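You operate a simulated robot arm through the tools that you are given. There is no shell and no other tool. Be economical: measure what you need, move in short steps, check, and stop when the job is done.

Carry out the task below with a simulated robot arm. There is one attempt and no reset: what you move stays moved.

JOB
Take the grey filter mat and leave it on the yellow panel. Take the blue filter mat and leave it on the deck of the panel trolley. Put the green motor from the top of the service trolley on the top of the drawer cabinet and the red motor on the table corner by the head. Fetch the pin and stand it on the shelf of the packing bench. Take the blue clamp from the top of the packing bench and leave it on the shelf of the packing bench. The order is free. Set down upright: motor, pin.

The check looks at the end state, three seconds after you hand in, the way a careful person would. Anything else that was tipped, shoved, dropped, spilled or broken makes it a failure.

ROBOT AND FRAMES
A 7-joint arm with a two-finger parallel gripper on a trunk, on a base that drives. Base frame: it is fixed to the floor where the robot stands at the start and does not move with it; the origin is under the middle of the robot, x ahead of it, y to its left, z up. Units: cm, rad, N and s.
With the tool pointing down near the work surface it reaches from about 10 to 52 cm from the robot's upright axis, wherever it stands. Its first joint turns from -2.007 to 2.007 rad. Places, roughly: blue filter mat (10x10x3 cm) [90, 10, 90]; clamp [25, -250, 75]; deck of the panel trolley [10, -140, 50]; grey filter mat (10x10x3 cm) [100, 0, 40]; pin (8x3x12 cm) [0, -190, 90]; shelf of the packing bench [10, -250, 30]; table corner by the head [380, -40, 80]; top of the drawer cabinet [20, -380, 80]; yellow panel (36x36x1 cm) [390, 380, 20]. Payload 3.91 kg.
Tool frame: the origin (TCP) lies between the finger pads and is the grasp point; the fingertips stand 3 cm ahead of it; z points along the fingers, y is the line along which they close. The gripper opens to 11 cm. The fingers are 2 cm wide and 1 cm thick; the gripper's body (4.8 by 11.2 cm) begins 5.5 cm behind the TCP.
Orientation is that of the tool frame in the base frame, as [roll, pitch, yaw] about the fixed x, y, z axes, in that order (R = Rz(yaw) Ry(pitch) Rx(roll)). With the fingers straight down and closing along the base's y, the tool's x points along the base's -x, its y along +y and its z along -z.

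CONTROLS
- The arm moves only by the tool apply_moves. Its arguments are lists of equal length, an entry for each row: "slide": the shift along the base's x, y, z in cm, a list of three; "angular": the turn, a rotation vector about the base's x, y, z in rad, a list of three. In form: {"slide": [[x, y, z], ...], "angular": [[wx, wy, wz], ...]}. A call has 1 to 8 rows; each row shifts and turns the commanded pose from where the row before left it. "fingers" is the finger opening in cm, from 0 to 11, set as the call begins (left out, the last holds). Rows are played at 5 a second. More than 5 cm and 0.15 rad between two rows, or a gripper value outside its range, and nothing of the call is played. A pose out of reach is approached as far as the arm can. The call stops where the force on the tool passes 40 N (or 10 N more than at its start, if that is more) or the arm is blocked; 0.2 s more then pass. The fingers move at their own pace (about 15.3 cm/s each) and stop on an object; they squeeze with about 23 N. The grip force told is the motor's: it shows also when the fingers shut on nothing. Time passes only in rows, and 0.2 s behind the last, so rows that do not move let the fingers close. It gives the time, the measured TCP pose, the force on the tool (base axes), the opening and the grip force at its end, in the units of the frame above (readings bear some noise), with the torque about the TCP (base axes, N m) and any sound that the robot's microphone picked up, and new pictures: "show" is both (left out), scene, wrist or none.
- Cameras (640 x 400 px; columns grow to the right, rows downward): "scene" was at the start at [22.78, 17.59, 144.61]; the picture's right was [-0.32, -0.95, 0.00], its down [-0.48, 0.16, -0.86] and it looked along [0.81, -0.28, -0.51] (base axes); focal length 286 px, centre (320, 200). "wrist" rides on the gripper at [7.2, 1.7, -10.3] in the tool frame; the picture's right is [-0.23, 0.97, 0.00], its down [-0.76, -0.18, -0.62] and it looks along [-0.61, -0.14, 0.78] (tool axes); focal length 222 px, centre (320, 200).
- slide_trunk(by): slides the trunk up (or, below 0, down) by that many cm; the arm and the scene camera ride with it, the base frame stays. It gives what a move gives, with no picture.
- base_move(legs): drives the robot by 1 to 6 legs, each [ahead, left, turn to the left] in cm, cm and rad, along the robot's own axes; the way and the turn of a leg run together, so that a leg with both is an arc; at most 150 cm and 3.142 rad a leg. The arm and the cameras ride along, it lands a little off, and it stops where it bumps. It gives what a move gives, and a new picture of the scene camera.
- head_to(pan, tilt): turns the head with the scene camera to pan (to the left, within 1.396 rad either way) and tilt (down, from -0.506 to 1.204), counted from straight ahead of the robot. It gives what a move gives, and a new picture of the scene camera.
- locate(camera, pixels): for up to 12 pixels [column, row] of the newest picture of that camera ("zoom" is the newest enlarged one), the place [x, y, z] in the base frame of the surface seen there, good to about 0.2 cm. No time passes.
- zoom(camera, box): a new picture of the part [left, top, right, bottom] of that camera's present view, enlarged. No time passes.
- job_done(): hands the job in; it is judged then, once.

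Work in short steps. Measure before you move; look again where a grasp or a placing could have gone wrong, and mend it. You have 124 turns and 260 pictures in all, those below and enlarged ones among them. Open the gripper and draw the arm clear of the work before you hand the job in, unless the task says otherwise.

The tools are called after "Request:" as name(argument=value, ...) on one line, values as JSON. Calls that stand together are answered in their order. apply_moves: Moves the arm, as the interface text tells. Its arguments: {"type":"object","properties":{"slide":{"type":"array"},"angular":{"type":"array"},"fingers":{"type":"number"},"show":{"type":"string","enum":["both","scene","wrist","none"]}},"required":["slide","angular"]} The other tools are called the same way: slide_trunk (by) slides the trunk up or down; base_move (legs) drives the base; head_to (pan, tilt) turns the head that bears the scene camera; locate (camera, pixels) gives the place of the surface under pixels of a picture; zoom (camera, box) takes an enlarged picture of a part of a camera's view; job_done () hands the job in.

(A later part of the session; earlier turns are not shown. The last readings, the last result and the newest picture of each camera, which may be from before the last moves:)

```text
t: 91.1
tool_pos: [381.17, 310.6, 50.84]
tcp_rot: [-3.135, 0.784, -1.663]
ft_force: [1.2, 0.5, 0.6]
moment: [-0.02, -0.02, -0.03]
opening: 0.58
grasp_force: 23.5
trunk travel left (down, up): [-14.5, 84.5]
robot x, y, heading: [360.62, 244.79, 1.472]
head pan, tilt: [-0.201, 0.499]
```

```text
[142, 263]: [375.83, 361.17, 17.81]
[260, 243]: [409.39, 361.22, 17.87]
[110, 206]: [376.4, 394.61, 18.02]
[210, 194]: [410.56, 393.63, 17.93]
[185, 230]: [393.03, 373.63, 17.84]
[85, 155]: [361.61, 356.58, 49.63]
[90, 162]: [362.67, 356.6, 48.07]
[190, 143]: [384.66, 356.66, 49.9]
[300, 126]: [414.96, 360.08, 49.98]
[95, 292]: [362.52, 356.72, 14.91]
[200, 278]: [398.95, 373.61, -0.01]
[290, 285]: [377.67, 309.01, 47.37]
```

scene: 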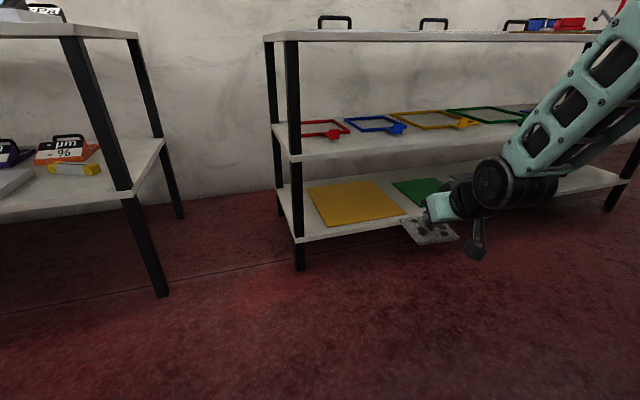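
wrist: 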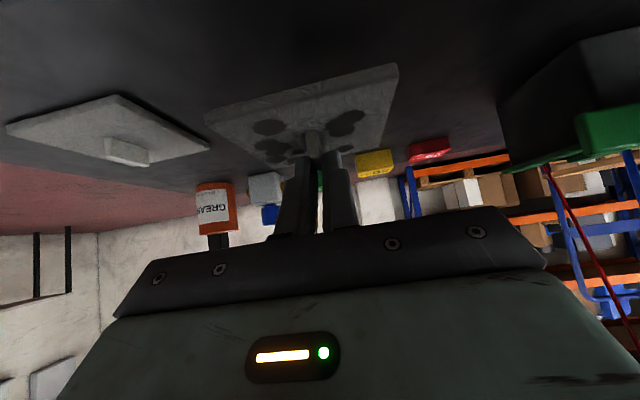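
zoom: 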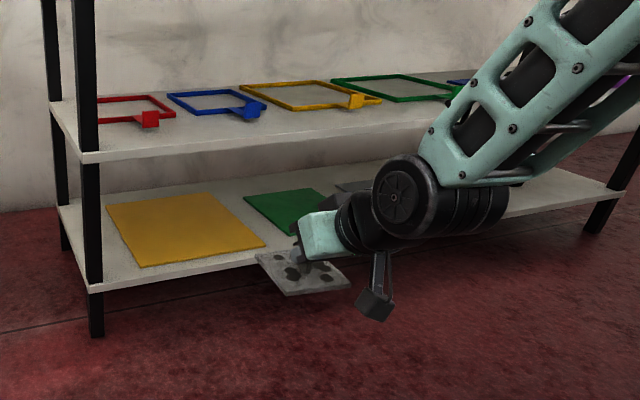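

Panel spans x 375–411, y 360–396, top z≈17.85. Move ahead to clear the bump, shift right, then lower.

Request:
base_move(legs=[[28, 0, 0], [0, -9, 0.085]])

Request:
slide_trunk(by=-14)

```text
t: 93.8
tool_pos: [387.38, 339.58, 50.73]
tcp_rot: [-3.136, 0.785, -1.578]
ft_force: [0.7, 0.5, -0.2]
moment: [-0.01, -0.04, -0.01]
opening: 0.59
grasp_force: 23.6
trunk travel left (down, up): [-14.5, 84.5]
robot x, y, heading: [372.32, 272.26, 1.56]
head pan, tilt: [-0.201, 0.499]
```

scene: 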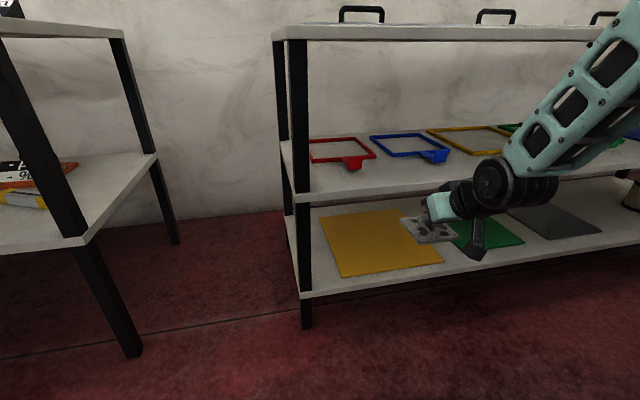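

```text
t: 95.5
tool_pos: [387.47, 339.58, 36.87]
tcp_rot: [-3.135, 0.787, -1.579]
ft_force: [-0.1, 0.0, -0.2]
moment: [0.01, 0.01, -0.03]
opening: 0.57
grasp_force: 23.3
trunk travel left (down, up): [-0.5, 98.5]
robot x, y, heading: [372.18, 272.63, 1.559]
head pan, tilt: [-0.201, 0.499]
```

Now slide the arm down ~11.5 cm (TCP z→25.4) and right 5, in front of the shelf.

Request:
apply_moves(slide=[[2, -1, -3], [2, -1, -3], [1, 0, -3], [0, 0, -2.5]], angular=[[0, 0, 0], [0, 0, 0], [0, 0, 0], [0, 0, 0]], show="scene")

Request:
zoom(camera="scene", box=[260, 60, 640, 310])

```text
t: 96.5
tool_pos: [392.56, 337.6, 25.5]
tcp_rot: [-3.135, 0.786, -1.579]
ft_force: [-0.6, 0.6, -0.7]
moment: [0.0, 0.02, -0.02]
opening: 0.55
grasp_force: 23.1
trunk travel left (down, up): [-0.5, 98.5]
robot x, y, heading: [372.64, 272.82, 1.561]
head pan, tilt: [-0.201, 0.499]
```

scene: 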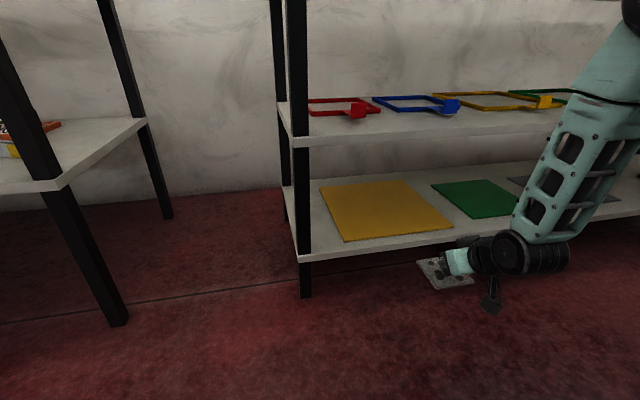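

```text
1.60 times, centred on (450, 185) of scene
```

zoom: 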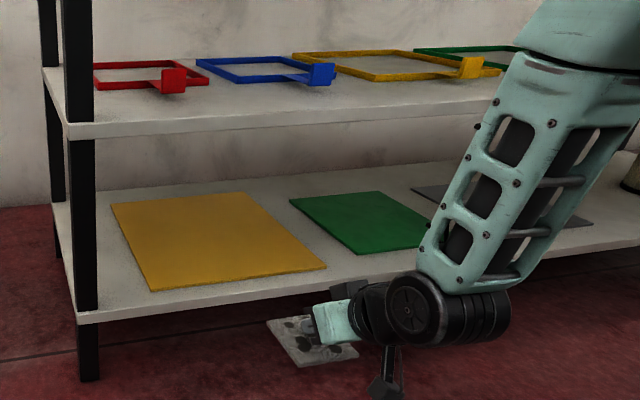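

Check how far the forearm leans ahead relative to the TCP.

Request:
locate(camera="zoom", pixels=[[422, 255], [445, 200], [470, 150], [490, 105], [520, 60], [385, 395], [280, 320], [355, 350]])

```text
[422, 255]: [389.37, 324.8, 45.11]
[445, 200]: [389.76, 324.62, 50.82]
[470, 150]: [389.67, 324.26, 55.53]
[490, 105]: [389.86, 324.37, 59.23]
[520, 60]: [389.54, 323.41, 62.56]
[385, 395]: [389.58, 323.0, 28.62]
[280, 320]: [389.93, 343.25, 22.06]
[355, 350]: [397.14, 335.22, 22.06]
```

The forearm is ~13 cm behind TCP; TCP y=365.7 leaves ~4 cm to the middle shelf. Drive 24 ahead, then check.

Request:
base_move(legs=[[24, 0, 0]])

Request:
zoom(camera="scene", box=[260, 60, 640, 310])

Request:
locate(camera="scene", pixels=[[330, 128], [420, 265], [440, 280], [335, 265]])

```text
t: 98.2
tool_pos: [392.75, 361.61, 25.59]
tcp_rot: [-3.135, 0.787, -1.577]
ft_force: [0.8, 0.1, 0.2]
moment: [0.01, 0.01, -0.01]
opening: 0.57
grasp_force: 23.2
trunk travel left (down, up): [-0.5, 98.5]
robot x, y, heading: [372.63, 296.26, 1.563]
head pan, tilt: [-0.201, 0.499]
```

scene: 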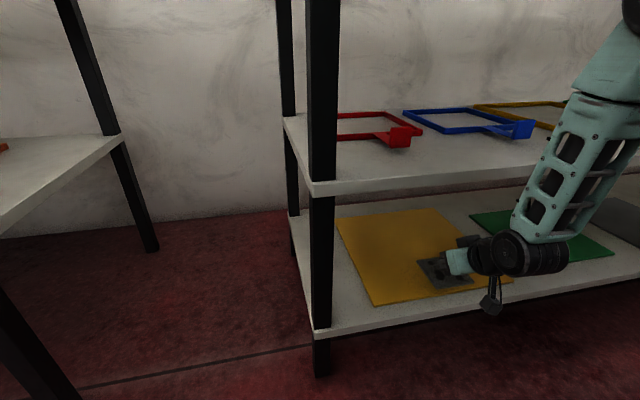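

```text
1.60 times, centred on (450, 185) of scene
```

zoom: 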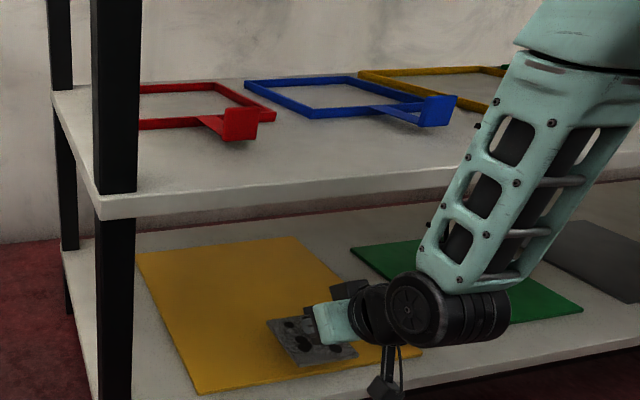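

```text
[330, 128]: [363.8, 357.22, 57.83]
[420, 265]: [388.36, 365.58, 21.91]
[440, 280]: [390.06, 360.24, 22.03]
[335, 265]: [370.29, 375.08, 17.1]
```

Clear. Move 4 cm in and down to contact gently.

Request:
apply_moves(slide=[[0, 2, 0], [0, 2.2, 0], [0, 0, -1.5], [0, 0, -1], [0, 0, -0.6], [0, 0, -0.3]], angular=[[0, 0, 0], [0, 0, 0], [0, 0, 0], [0, 0, 0], [0, 0, 0], [0, 0, 0]])

```text
t: 99.6
tool_pos: [392.74, 365.89, 22.1]
tcp_rot: [-3.134, 0.786, -1.577]
ft_force: [-0.3, -0.8, 1.4]
moment: [0.0, 0.02, 0.0]
opening: 0.58
grasp_force: 23.2
trunk travel left (down, up): [-0.5, 98.5]
robot x, y, heading: [372.67, 296.24, 1.561]
head pan, tilt: [-0.201, 0.499]
```

scene: 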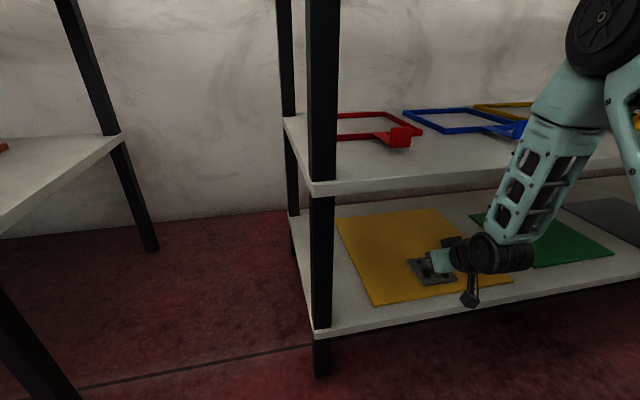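
wrist: 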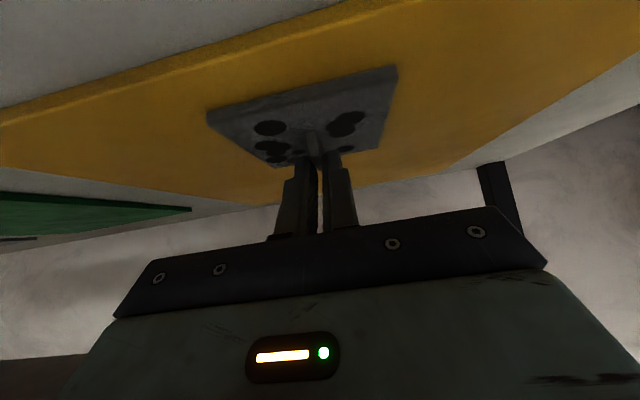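

Nearly touching (22.1). Lower 0.2 more and open.

Request:
apply_moves(slide=[[0, 0, -0.2], [0, 0, 0]], angular=[[0, 0, 0], [0, 0, 0]], show="none")

Request:
apply_moves(slide=[[0, 0, 0], [0, 0, 0], [0, -1, 1], [0, -2, 2], [0, -3, 1]], angular=[[0, 0, 0], [0, 0, 0], [0, 0, 0], [0, 0, 0], [0, 0, 0]], fingers=4)

```text
t: 100.2
tool_pos: [392.64, 365.91, 21.95]
tcp_rot: [-3.134, 0.788, -1.576]
ft_force: [-1.4, -6.7, 23.0]
moment: [-0.12, 0.03, -0.02]
opening: 0.57
grasp_force: 23.0
trunk travel left (down, up): [-0.5, 98.5]
robot x, y, heading: [372.73, 296.43, 1.562]
head pan, tilt: [-0.201, 0.499]
```

```text
t: 101.4
tool_pos: [392.81, 359.99, 26.08]
tcp_rot: [-3.134, 0.785, -1.578]
ft_force: [-0.4, 0.4, 0.2]
moment: [-0.01, -0.01, 0.0]
opening: 3.99
grasp_force: 0.1
trunk travel left (down, up): [-0.5, 98.5]
robot x, y, heading: [372.61, 296.19, 1.562]
head pan, tilt: [-0.201, 0.499]
```

scene: 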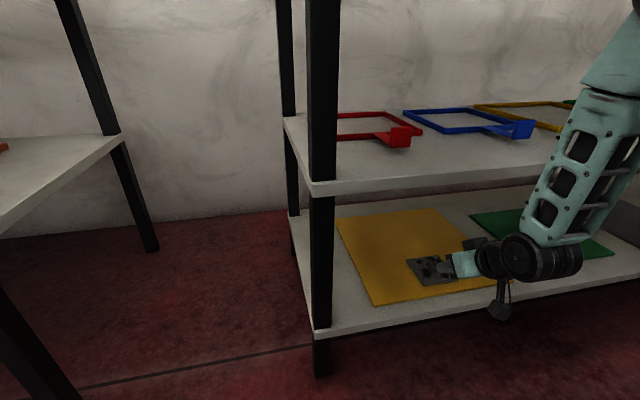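
wrist: 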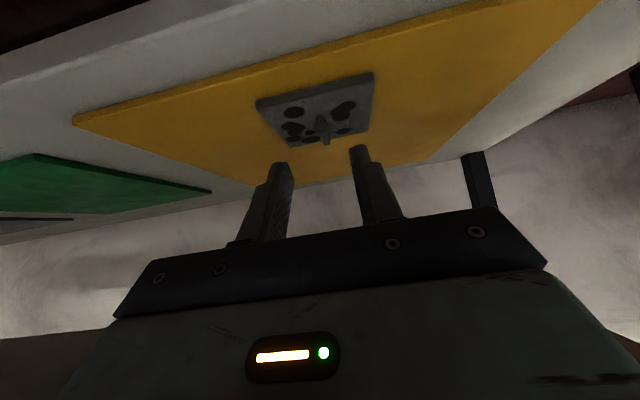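

The mat lies fully on the yellow panel. Check the neighbouring rack's front edge before driving out to the left.

Request:
locate(camera="scene", pixels=[[118, 140], [20, 205], [140, 220], [432, 270]])

Request:
base_move(legs=[[-36, 0, 0]])

Request:
slide_trunk(by=40)

Request:
slide_trunk(by=40)

```text
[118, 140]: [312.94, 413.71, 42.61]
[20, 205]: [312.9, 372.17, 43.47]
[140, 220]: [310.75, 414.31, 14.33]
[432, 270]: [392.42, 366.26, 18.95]
```

```text
t: 103.7
tool_pos: [392.22, 324.69, 26.12]
tcp_rot: [-3.134, 0.787, -1.57]
ft_force: [-0.2, -0.7, -0.2]
moment: [0.0, 0.02, -0.01]
opening: 3.99
grasp_force: 0.1
trunk travel left (down, up): [-0.5, 98.5]
robot x, y, heading: [372.62, 261.15, 1.566]
head pan, tilt: [-0.201, 0.499]
```

scene: 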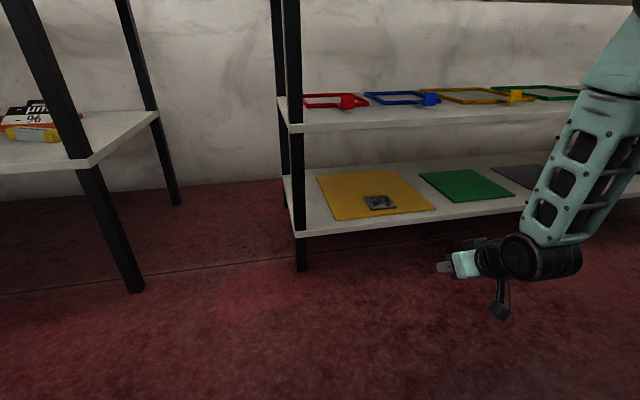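

```text
t: 107.5
tool_pos: [392.26, 324.71, 66.14]
tcp_rot: [-3.134, 0.785, -1.571]
ft_force: [0.4, 0.9, 0.9]
moment: [-0.03, 0.0, 0.04]
opening: 4.02
grasp_force: 0.1
trunk travel left (down, up): [-40.5, 58.5]
robot x, y, heading: [372.44, 261.1, 1.568]
head pan, tilt: [-0.201, 0.499]
```

```text
t: 111.4
tool_pos: [392.24, 324.71, 106.04]
tcp_rot: [-3.134, 0.785, -1.571]
ft_force: [0.8, 0.3, 0.1]
moment: [-0.02, -0.01, 0.0]
opening: 4.03
grasp_force: 0.0
trunk travel left (down, up): [-80.5, 18.5]
robot x, y, heading: [372.35, 261.44, 1.565]
head pan, tilt: [-0.201, 0.499]
```

Drive out to the left and back; then look to the right at the table end to check for what I bumped.

Request:
base_move(legs=[[0, 148, 0], [-130, 0, 0]])

Request:
head_to(pan=-1.2, tilt=0.5)

```text
t: 124.7
tool_pos: [246.47, 194.44, 106.06]
tcp_rot: [-3.133, 0.785, -1.602]
ft_force: [-0.2, -0.3, 0.0]
moment: [0.0, 0.02, 0.0]
opening: 3.99
grasp_force: 0.1
trunk travel left (down, up): [-80.5, 18.5]
robot x, y, heading: [224.38, 131.51, 1.533]
head pan, tilt: [-0.201, 0.499]
```

scene: 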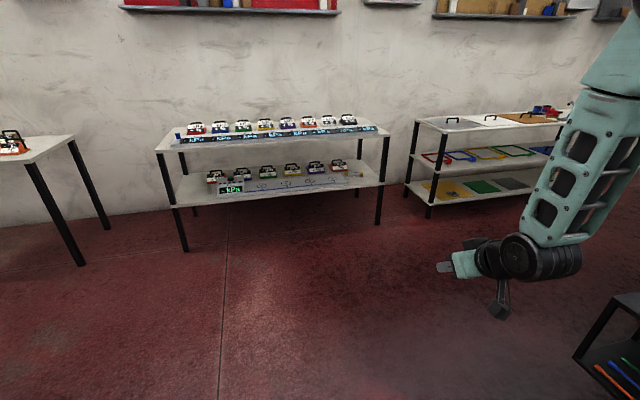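

```text
t: 126.0
tool_pos: [246.5, 194.54, 106.01]
tcp_rot: [-3.134, 0.784, -1.605]
ft_force: [0.6, 0.2, -0.4]
moment: [0.0, 0.01, -0.03]
opening: 4.0
grasp_force: 0.0
trunk travel left (down, up): [-80.5, 18.5]
robot x, y, heading: [224.66, 131.44, 1.531]
head pan, tilt: [-1.201, 0.499]
```

scene: 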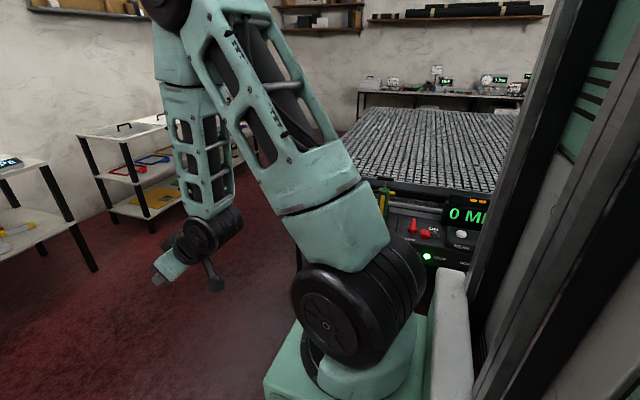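

Nothing disturbed is visible at the table end. Drive back to the service trolley in front of the red motor and look.

Request:
base_move(legs=[[-110, 0, 0], [-76, 0, 0], [0, 0, 1.61], [25, 0, 0]])

Request:
apply_moves(slide=[[0, 0, 0], [0, 0, 0], [0, 0, 0], [0, 0, 0], [0, 0, 0], [0, 0, 0], [0, 0, 0]], angular=[[0, -0.12, 0], [0, -0.12, 0], [0, -0.12, 0], [0, -0.12, 0], [0, -0.12, 0], [0, -0.12, 0], [0, -0.065, 0]], fingers=11, show="none")

Request:
head_to(pan=-0.1, tilt=0.7)

```text
t: 140.8
tool_pos: [126.84, -35.74, 106.06]
tcp_rot: [-3.134, 0.786, -0.018]
ft_force: [0.0, 1.8, -0.6]
moment: [0.0, -0.01, 0.03]
opening: 4.0
grasp_force: 0.1
trunk travel left (down, up): [-80.5, 18.5]
robot x, y, heading: [190.07, -56.87, 3.119]
head pan, tilt: [-1.201, 0.499]
```

scene: 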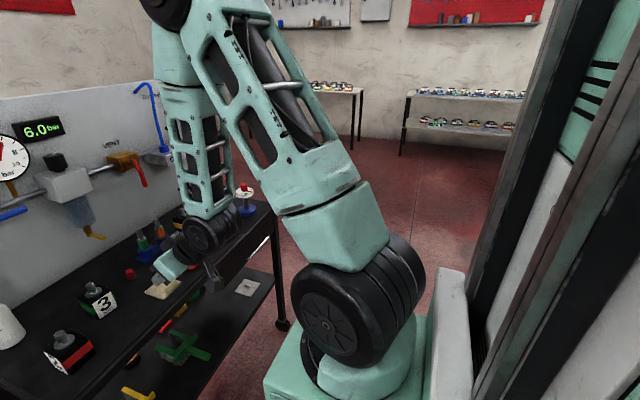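

```text
t: 142.4
tool_pos: [126.91, -35.78, 106.09]
tcp_rot: [-3.121, -0.001, -0.013]
ft_force: [0.3, -0.3, 0.3]
moment: [-0.03, -0.02, -0.02]
opening: 10.99
grasp_force: 0.0
trunk travel left (down, up): [-80.5, 18.5]
robot x, y, heading: [190.03, -56.75, 3.119]
head pan, tilt: [-1.201, 0.499]
```

```text
t: 143.8
tool_pos: [126.86, -35.79, 106.15]
tcp_rot: [-3.122, 0.001, -0.014]
ft_force: [-0.5, -0.3, -0.5]
moment: [0.0, 0.01, 0.02]
opening: 11.03
grasp_force: 0.2
trunk travel left (down, up): [-80.5, 18.5]
robot x, y, heading: [189.92, -56.6, 3.125]
head pan, tilt: [-0.099, 0.7]
```

scene: 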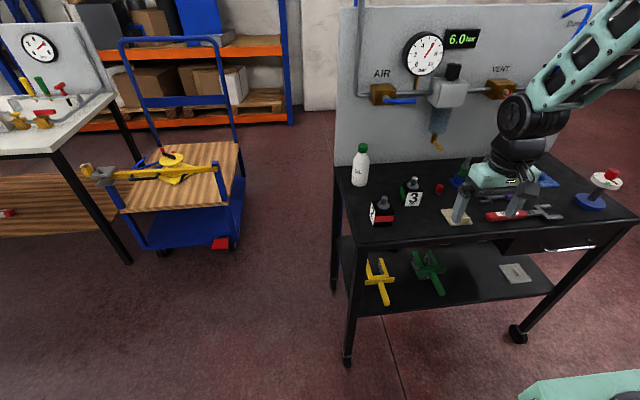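

Zoom on the motors to measure the red one.

Request:
zoom(camera="scene", box=[335, 130, 465, 240])

Request:
locate(camera="zoom", pixels=[[205, 320], [255, 315], [175, 300], [220, 300], [255, 340], [215, 265], [215, 350], [360, 280], [420, 270], [350, 265], [375, 230]])

```text
3.64 times, centred on (400, 185) of scene
```

zoom: 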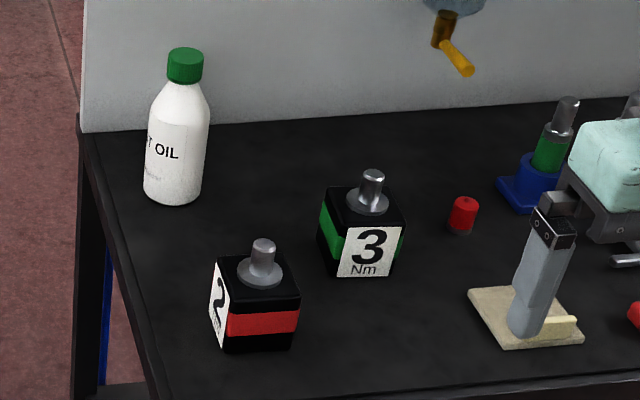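

```text
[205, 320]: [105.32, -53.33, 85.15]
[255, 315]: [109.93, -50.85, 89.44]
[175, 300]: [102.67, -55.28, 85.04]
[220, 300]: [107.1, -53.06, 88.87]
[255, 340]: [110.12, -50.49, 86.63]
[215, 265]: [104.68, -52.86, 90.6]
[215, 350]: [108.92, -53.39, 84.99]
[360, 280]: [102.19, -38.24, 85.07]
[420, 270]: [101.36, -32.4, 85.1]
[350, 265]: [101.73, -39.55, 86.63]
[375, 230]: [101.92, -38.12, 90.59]
```

Locate the red and green motors' top-face corners.

Request:
locate(camera="zoom", pixels=[[219, 260], [231, 309], [298, 296], [280, 262], [262, 243], [263, 280], [331, 190], [345, 225], [401, 219], [389, 192], [372, 175], [262, 300]])

```text
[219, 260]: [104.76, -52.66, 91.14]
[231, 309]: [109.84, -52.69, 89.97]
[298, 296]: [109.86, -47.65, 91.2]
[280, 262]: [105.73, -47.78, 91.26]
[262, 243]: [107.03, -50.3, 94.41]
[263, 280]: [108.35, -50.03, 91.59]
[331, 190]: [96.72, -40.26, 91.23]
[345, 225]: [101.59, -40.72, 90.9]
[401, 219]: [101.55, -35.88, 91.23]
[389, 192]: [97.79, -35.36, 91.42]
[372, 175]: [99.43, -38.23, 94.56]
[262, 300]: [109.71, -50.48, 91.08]
```

Red motor: centre ≈(107.1,-50.2), z 85–91.3, shaft to 95, axis-aligned. Drive 18 closer and set the arm over it.

Request:
base_move(legs=[[18, 0, 0]])

Request:
apply_moves(slide=[[0, -4.8, 0], [0, -4.8, 0], [0, -4.8, 0], [0, 0, 0]], angular=[[0, 0, 0], [0, 0, 0], [0, 0, 0], [0.0, 0, 0]], fingers=9)

Request:
zoom(camera="scene", box=[300, 100, 560, 290])

```text
t: 145.3
tool_pos: [108.74, -35.17, 106.19]
tcp_rot: [-3.123, 0.0, -0.015]
ft_force: [0.6, -0.9, 0.2]
moment: [0.0, -0.02, 0.02]
opening: 11.01
grasp_force: 0.1
trunk travel left (down, up): [-80.5, 18.5]
robot x, y, heading: [171.73, -56.29, 3.122]
head pan, tilt: [-0.099, 0.7]
```

scene: 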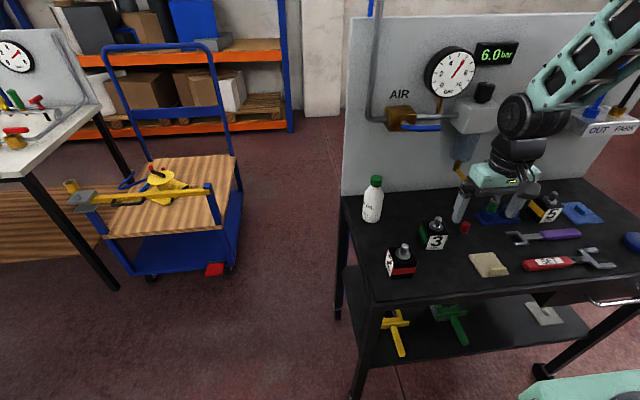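

```text
t: 146.3
tool_pos: [108.85, -49.54, 105.89]
tcp_rot: [-3.123, 0.0, -0.017]
ft_force: [0.0, -0.6, -0.6]
moment: [0.0, 0.03, -0.01]
opening: 9.0
grasp_force: 0.1
trunk travel left (down, up): [-80.5, 18.5]
robot x, y, heading: [172.09, -56.57, 3.12]
head pan, tilt: [-0.099, 0.7]
```

scene: 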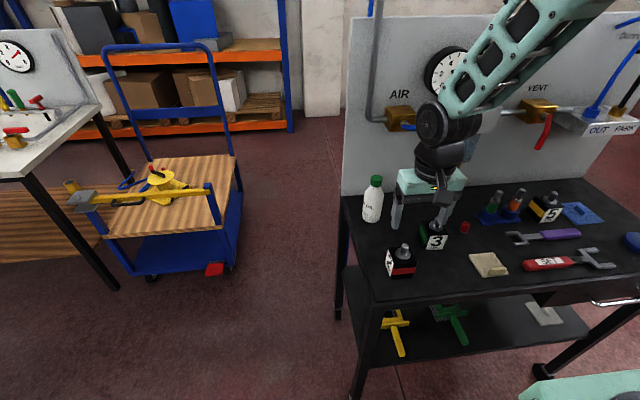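
wrist: 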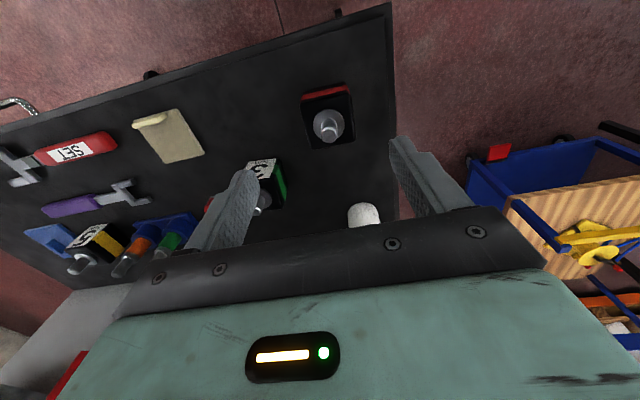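

```text
2.11 times, centred on (430, 195) of scene
```

zoom: 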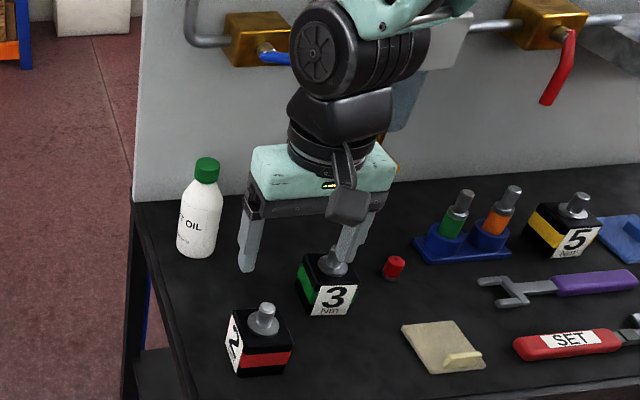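

Re-measure the red motor from this closer view before descending.

Request:
locate(camera="zoom", pixels=[[235, 312], [245, 352], [288, 343], [277, 314], [266, 306], [265, 330], [245, 370], [290, 368], [250, 200], [350, 230]])

Request:
locate(camera="wrist", pixels=[[302, 93], [348, 85], [355, 145], [308, 148], [325, 118], [320, 88]])

```text
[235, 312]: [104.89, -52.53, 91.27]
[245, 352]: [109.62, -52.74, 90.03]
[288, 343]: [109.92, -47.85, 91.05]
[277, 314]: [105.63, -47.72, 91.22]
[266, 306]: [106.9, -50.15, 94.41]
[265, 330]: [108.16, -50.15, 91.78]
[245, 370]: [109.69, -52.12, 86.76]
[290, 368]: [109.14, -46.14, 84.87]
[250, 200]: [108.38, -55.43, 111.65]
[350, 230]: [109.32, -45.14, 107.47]
```

```text
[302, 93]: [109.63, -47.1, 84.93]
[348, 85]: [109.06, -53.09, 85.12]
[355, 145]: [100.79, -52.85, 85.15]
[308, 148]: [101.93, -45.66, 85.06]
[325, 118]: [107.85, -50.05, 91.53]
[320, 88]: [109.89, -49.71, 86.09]
```

Consistent: centre (107.2,-50.2). Straighten the tool and descend to TCP z 90.2.

Request:
apply_moves(slide=[[-1.6, -0.65, 0], [0, 0, -4], [0, 0, -4], [0, 0, -3.5], [0, 0, -2.5], [0, 0, -1.6]], angular=[[-0.018, 0, 0.016], [0, 0, 0], [0, 0, 0], [0, 0, 0], [0, 0, 0], [0, 0, 0]])

Request:
zoom(camera="scene", box=[340, 180, 480, 290])

```text
t: 147.7
tool_pos: [107.04, -50.41, 90.55]
tcp_rot: [-3.138, -0.002, 0.002]
ft_force: [0.2, -0.8, 0.8]
moment: [-0.02, 0.0, -0.03]
opening: 9.01
grasp_force: 0.0
trunk travel left (down, up): [-80.5, 18.5]
robot x, y, heading: [171.81, -56.28, 3.12]
head pan, tilt: [-0.099, 0.7]
```

scene: 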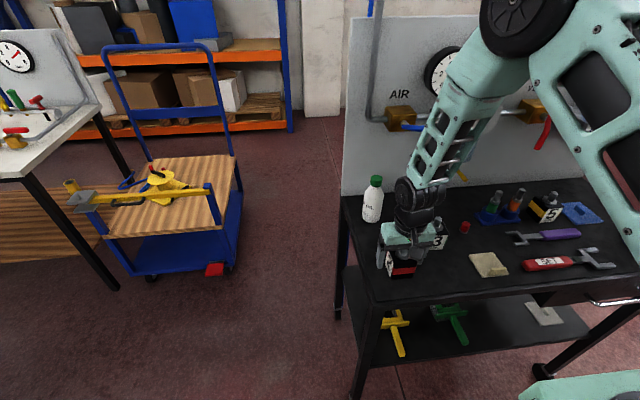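
wrist: 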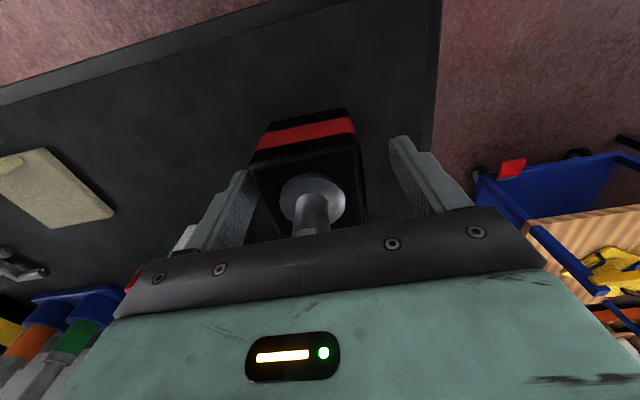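

```text
3.64 times, centred on (410, 235) of scene
```

zoom: 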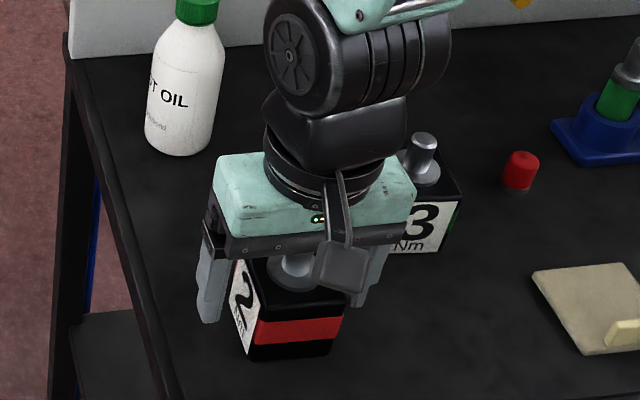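

Motor is between the fingers. Close and lift.

Request:
apply_moves(slide=[[0, 0, 0], [0, 0, 0], [0, 0, 0]], angular=[[0, 0, 0], [0, 0, 0], [0, 0, 0]], fingers=0, show="none")

Request:
apply_moves(slide=[[0, 0, 1], [0, 0, 2], [0, 0, 4], [0, 0, 4], [0, 0, 2]], angular=[[0, 0, 0], [0, 0, 0], [0, 0, 0], [0, 0, 0], [0, 0, 0]])

```text
t: 148.5
tool_pos: [107.16, -50.41, 90.41]
tcp_rot: [-3.14, -0.001, 0.0]
ft_force: [-1.0, 0.2, -0.2]
moment: [-0.03, 0.03, -0.04]
opening: 5.71
grasp_force: 23.2
trunk travel left (down, up): [-80.5, 18.5]
robot x, y, heading: [171.86, -56.16, 3.117]
head pan, tilt: [-0.099, 0.7]
```

```text
t: 149.7
tool_pos: [107.07, -50.33, 103.36]
tcp_rot: [-3.139, -0.002, 0.0]
ft_force: [0.1, 0.6, -5.0]
moment: [0.02, -0.03, -0.02]
opening: 5.7
grasp_force: 22.6
trunk travel left (down, up): [-80.5, 18.5]
robot x, y, heading: [171.98, -56.16, 3.114]
head pan, tilt: [-0.099, 0.7]
```

scene: 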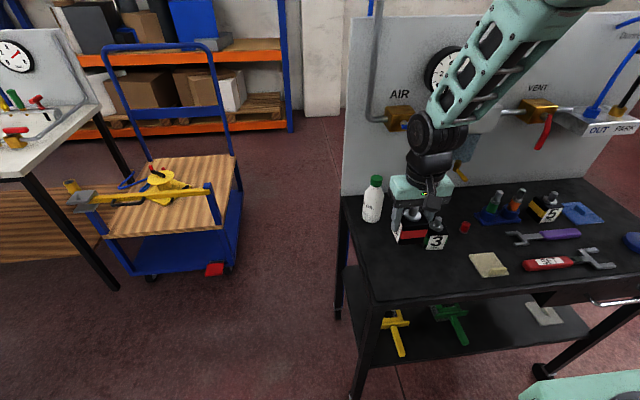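
wrist: 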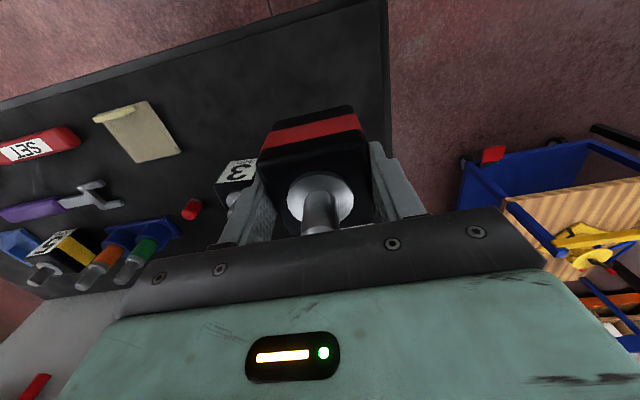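

Held (0.5 kg). Back off and turn right to face the big table, then look.

Request:
base_move(legs=[[-45, 0, 0], [0, 0, -3.11]])

Request:
head_to(pan=-0.1, tilt=0.4)

```text
t: 159.7
tool_pos: [281.78, -62.62, 103.41]
tcp_rot: [-3.139, -0.002, -3.131]
ft_force: [0.0, 0.1, -4.9]
moment: [0.01, 0.0, -0.01]
opening: 5.69
grasp_force: 23.0
trunk travel left (down, up): [-80.5, 18.5]
robot x, y, heading: [216.57, -57.17, -0.011]
head pan, tilt: [-0.099, 0.7]
```

scene: 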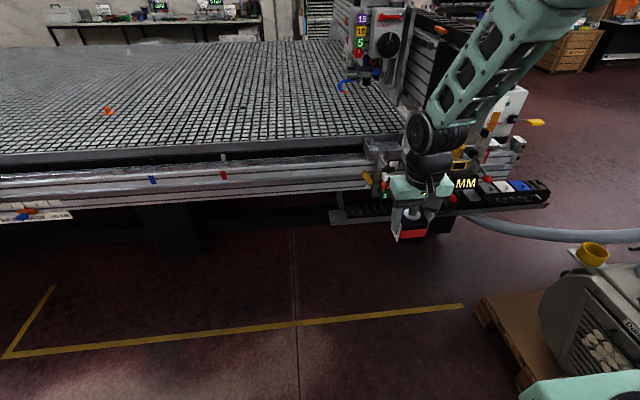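

```text
t: 160.5
tool_pos: [281.68, -62.73, 103.36]
tcp_rot: [-3.138, -0.002, -3.131]
ft_force: [0.6, 0.7, -3.7]
moment: [-0.01, -0.04, 0.0]
opening: 5.72
grasp_force: 22.9
trunk travel left (down, up): [-80.5, 18.5]
robot x, y, heading: [216.89, -57.44, -0.017]
head pan, tilt: [-0.099, 0.4]
```

scene: 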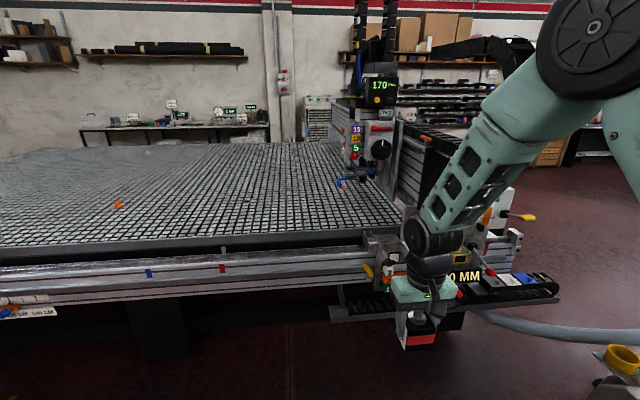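

The corner of the gridded table near the head is around (370,210). Measure.

Request:
zoom(camera="scene", box=[240, 120, 500, 300])

Request:
locate(camera="scene", pixels=[[370, 210], [340, 220], [395, 215], [365, 225], [340, 190], [345, 182], [300, 232], [395, 235], [370, 250], [375, 190], [420, 190], [330, 205]])

```text
2.22 times, centred on (370, 210) of scene
```

zoom: 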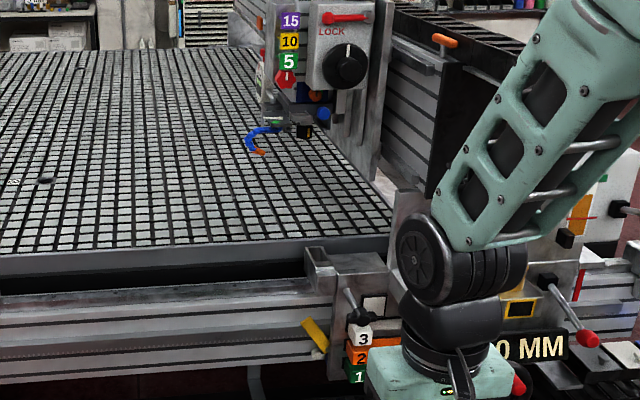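

```text
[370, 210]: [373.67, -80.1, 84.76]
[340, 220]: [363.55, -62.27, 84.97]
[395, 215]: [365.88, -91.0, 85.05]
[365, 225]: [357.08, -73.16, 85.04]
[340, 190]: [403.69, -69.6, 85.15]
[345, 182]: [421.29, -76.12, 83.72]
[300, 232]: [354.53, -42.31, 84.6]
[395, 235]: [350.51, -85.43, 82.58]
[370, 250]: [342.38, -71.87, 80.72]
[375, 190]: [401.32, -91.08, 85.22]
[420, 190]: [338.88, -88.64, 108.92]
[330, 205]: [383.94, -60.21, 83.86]
```

Place target ≈(377,-42) on the grid at z≈85. Measure the obstacles at the table's front.

Request:
locate(camera="scene", pixels=[[335, 312], [150, 330], [190, 310], [270, 285], [220, 265], [345, 290], [270, 240], [250, 210], [290, 205], [310, 215], [270, 310], [222, 245]])

Request:
base_move(legs=[[40, 20, 0.015]])

Request:
head_to(pan=-0.1, tilt=0.7)

```text
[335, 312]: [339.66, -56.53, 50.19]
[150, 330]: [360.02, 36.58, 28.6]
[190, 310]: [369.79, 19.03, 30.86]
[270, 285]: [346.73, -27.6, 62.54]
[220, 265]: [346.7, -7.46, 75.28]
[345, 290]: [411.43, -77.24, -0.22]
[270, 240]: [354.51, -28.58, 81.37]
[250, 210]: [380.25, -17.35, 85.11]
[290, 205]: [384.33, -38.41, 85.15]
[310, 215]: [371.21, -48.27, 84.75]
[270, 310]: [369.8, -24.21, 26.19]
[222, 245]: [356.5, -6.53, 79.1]
```

```text
t: 163.2
tool_pos: [321.67, -42.0, 103.36]
tcp_rot: [-3.139, -0.001, -3.119]
ft_force: [-0.1, 0.0, -4.1]
moment: [0.0, 0.0, 0.01]
opening: 5.7
grasp_force: 23.5
trunk travel left (down, up): [-80.5, 18.5]
robot x, y, heading: [256.2, -37.59, -0.0]
head pan, tilt: [-0.099, 0.4]
```

scene: 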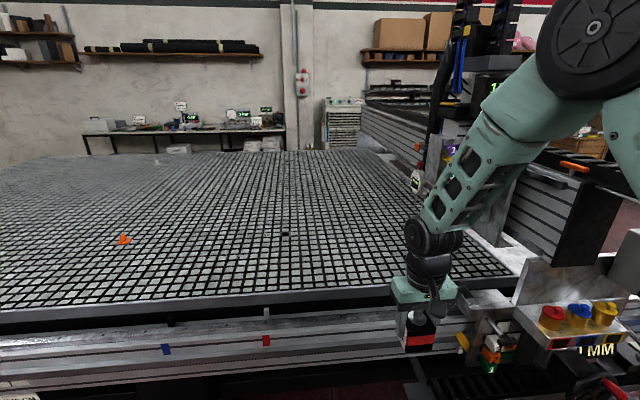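

```text
t: 164.0
tool_pos: [321.66, -42.0, 103.34]
tcp_rot: [-3.141, -0.002, -3.119]
ft_force: [0.3, -1.1, -4.4]
moment: [0.0, -0.03, 0.01]
opening: 5.66
grasp_force: 23.2
trunk travel left (down, up): [-80.5, 18.5]
robot x, y, heading: [256.64, -37.43, 0.003]
head pan, tilt: [-0.099, 0.7]
```

scene: 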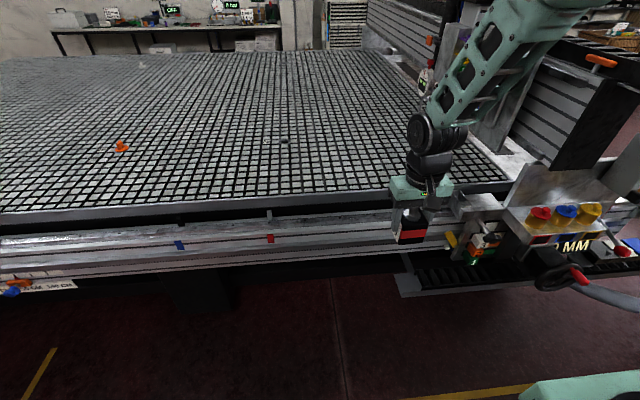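

Drive 46 ahead (footplate front stays before the rail at x≈339); the motor hangs at z≈98, clear.

Request:
base_move(legs=[[46, 0, 0]])

Request:
apply_moves(slide=[[3, 0, 0], [3, 0, 0], [2.5, 0, -2]], angular=[[0, 0, 0], [0, 0, 0], [0, 0, 0]])

Request:
zoom(camera="scene", box=[300, 60, 560, 300])

```text
t: 166.8
tool_pos: [368.22, -41.27, 103.41]
tcp_rot: [-3.139, -0.002, -3.11]
ft_force: [-0.2, -0.5, -4.0]
moment: [-0.01, 0.03, 0.01]
opening: 5.7
grasp_force: 23.2
trunk travel left (down, up): [-80.5, 18.5]
robot x, y, heading: [303.31, -37.32, 0.009]
head pan, tilt: [-0.099, 0.7]
```

scene: 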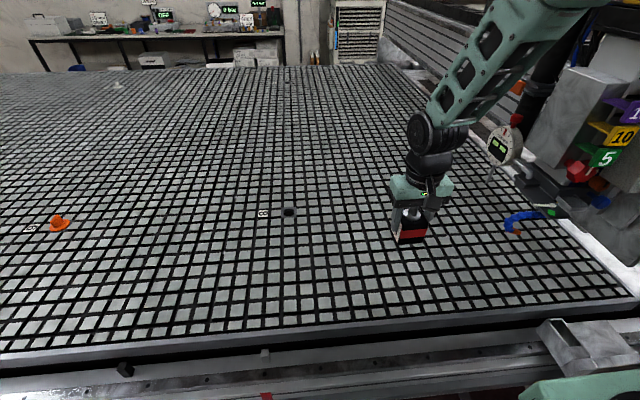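

```text
t: 167.6
tool_pos: [376.71, -41.21, 101.27]
tcp_rot: [-3.141, -0.001, -3.11]
ft_force: [-0.7, 0.5, -4.0]
moment: [-0.04, -0.01, 0.02]
opening: 5.74
grasp_force: 23.5
trunk travel left (down, up): [-80.5, 18.5]
robot x, y, heading: [302.95, -37.39, 0.009]
head pan, tilt: [-0.099, 0.7]
```

scene: 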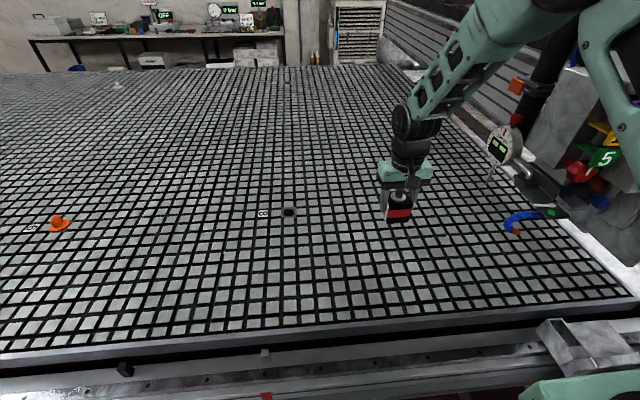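
wrist: 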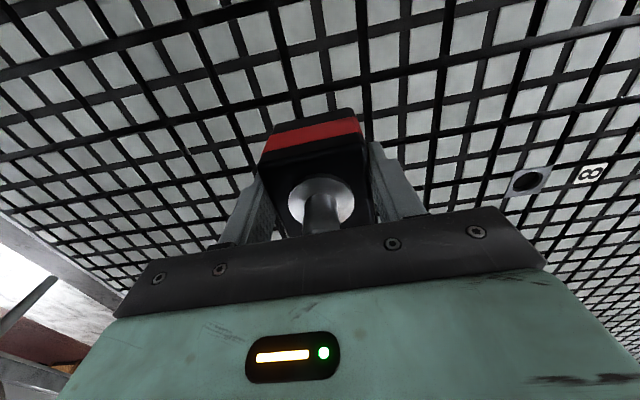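

```text
1.67 times, centred on (430, 180) of scene
```

zoom: 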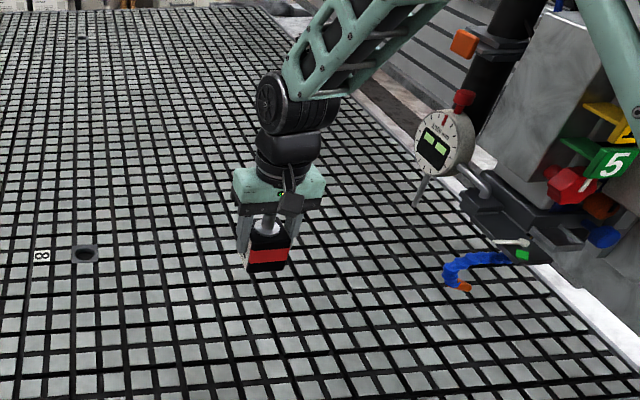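

Over the target. Descend to just above contact (TCP≈90.8), then slowly.

Request:
apply_moves(slide=[[0, 0, -3], [0, 0, -3], [0, 0, -2.5], [0, 0, -1.2], [0, 0, -0.5], [0, 0, -0.3]], angular=[[0, 0, 0], [0, 0, 0], [0, 0, 0], [0, 0, 0], [0, 0, 0], [0, 0, 0]])

Request:
zoom(camera="scene", box=[340, 140, 480, 260])

```text
t: 169.0
tool_pos: [376.74, -41.08, 90.98]
tcp_rot: [-3.141, -0.002, -3.109]
ft_force: [0.1, 0.5, -4.4]
moment: [-0.01, 0.03, 0.01]
opening: 5.69
grasp_force: 23.0
trunk travel left (down, up): [-80.5, 18.5]
robot x, y, heading: [303.54, -37.58, 0.01]
head pan, tilt: [-0.099, 0.7]
```

scene: 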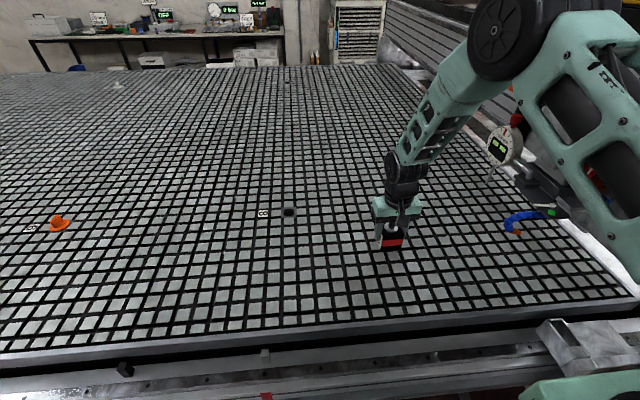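
wrist: 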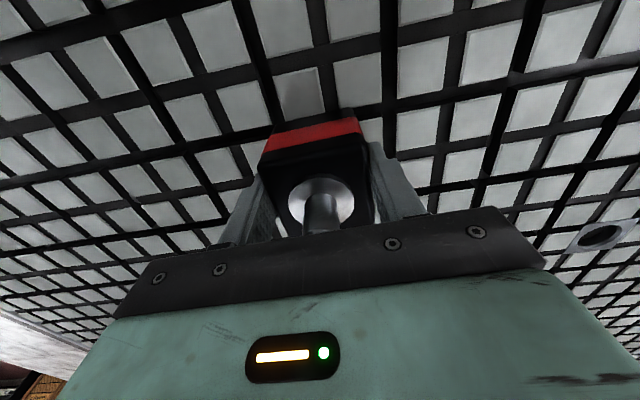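

```text
3.33 times, centred on (410, 200) of scene
```

zoom: 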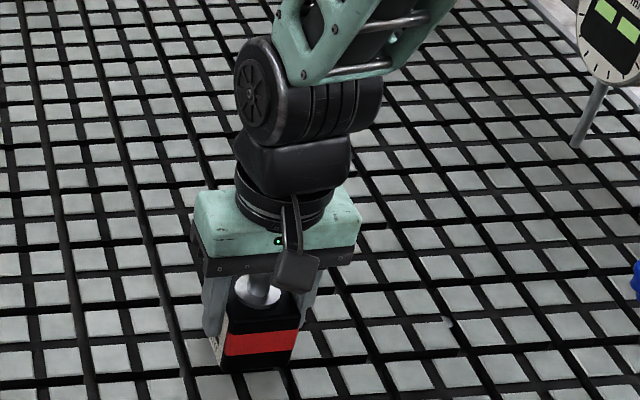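

Lower in tiny steps until the weight goes off the tool.

Request:
apply_moves(slide=[[0, 0, -0.3], [0, 0, -0.15]], angular=[[0, 0, 0], [0, 0, 0]], show="none")

```text
t: 169.6
tool_pos: [376.7, -41.11, 90.49]
tcp_rot: [-3.14, -0.001, -3.109]
ft_force: [-1.0, 0.6, 3.4]
moment: [0.18, 0.06, 0.04]
opening: 5.69
grasp_force: 22.8
trunk travel left (down, up): [-80.5, 18.5]
robot x, y, heading: [303.31, -37.67, 0.003]
head pan, tilt: [-0.099, 0.7]
```

Contact (force +3.4). Open and lift away.

Request:
apply_moves(slide=[[0, 0, 0], [0, 0, 0], [0, 0, 2], [0, 0, 4], [0, 0, 4], [0, 0, 4], [0, 0, 2]], angular=[[0, 0, 0], [0, 0, 0], [0, 0, 0], [0, 0, 0], [0, 0, 0], [0, 0, 0], [0, 0, 0]], fingers=9, show="wrist")

Request:
zoom(camera="scene", box=[340, 140, 480, 260])

```text
t: 171.2
tool_pos: [376.86, -41.18, 106.49]
tcp_rot: [-3.141, -0.002, -3.108]
ft_force: [0.7, 1.1, -0.6]
moment: [0.01, 0.03, 0.06]
opening: 9.01
grasp_force: 0.1
trunk travel left (down, up): [-80.5, 18.5]
robot x, y, heading: [303.32, -37.33, 0.009]
head pan, tilt: [-0.099, 0.7]
```

wrist: 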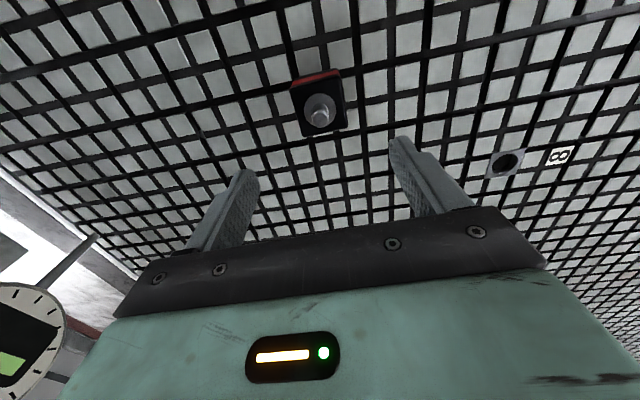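

```text
3.33 times, centred on (410, 200) of scene
```

zoom: 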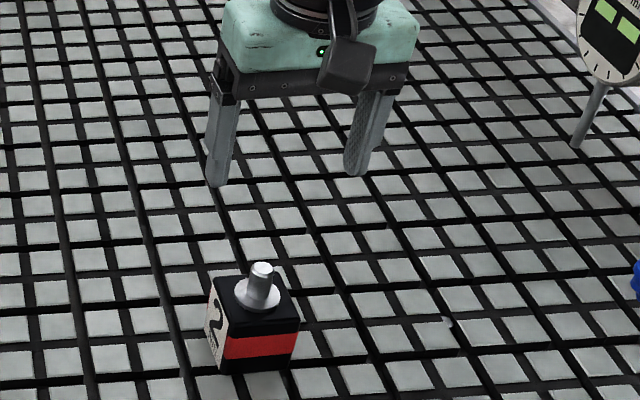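

The red motor stands on the table corner. Return to the trolley for the green motor.

Request:
base_move(legs=[[-86, 0, 0], [0, 0, 3.135], [40, 4, 0]])

Request:
head_to(pan=0.0, tilt=0.8)

Request:
zoom(camera="scene", box=[240, 100, 500, 290])

```text
t: 185.1
tool_pos: [104.41, -32.65, 106.54]
tcp_rot: [-3.141, -0.003, -0.013]
ft_force: [-0.6, 0.6, 1.0]
moment: [0.02, 0.0, -0.01]
opening: 9.03
grasp_force: 0.0
trunk travel left (down, up): [-80.5, 18.5]
robot x, y, heading: [178.21, -39.87, 3.105]
head pan, tilt: [-0.099, 0.7]
```

scene: 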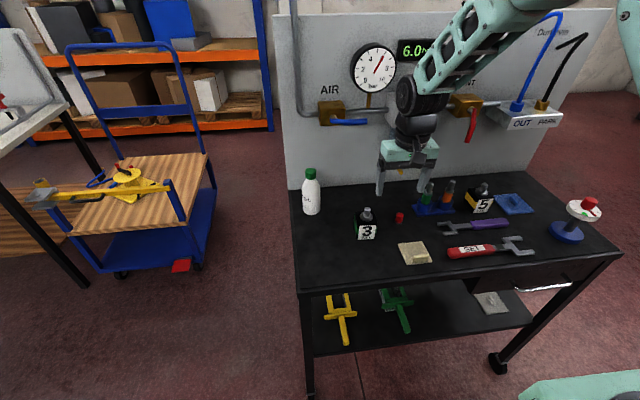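

```text
t: 185.8
tool_pos: [104.55, -32.75, 106.41]
tcp_rot: [-3.14, -0.001, -0.011]
ft_force: [0.6, -0.4, -0.5]
moment: [-0.02, -0.01, -0.01]
opening: 8.99
grasp_force: 0.0
trunk travel left (down, up): [-80.5, 18.5]
robot x, y, heading: [177.87, -39.65, 3.105]
head pan, tilt: [0.0, 0.799]
```

scene: 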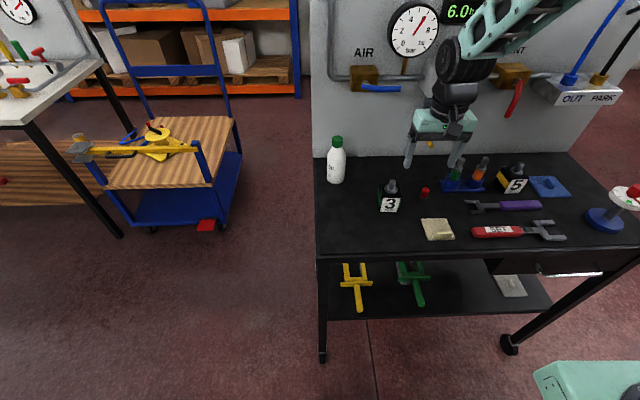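

```text
2.11 times, centred on (370, 195) of scene
```

zoom: 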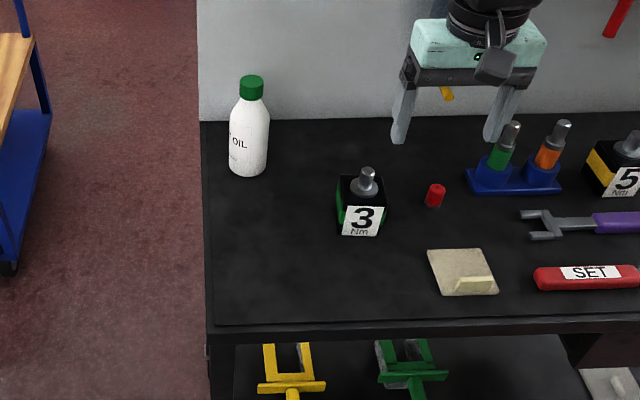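

Measure the green motor's top face.

Request:
locate(camera="zoom", pixels=[[342, 179], [347, 203], [383, 203], [378, 180], [368, 170], [362, 200], [435, 187], [362, 230]])

```text
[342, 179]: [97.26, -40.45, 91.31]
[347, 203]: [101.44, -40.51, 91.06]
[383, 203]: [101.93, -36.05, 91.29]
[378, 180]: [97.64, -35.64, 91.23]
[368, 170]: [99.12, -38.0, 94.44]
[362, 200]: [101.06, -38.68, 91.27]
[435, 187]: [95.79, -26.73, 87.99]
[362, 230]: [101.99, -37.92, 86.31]
```

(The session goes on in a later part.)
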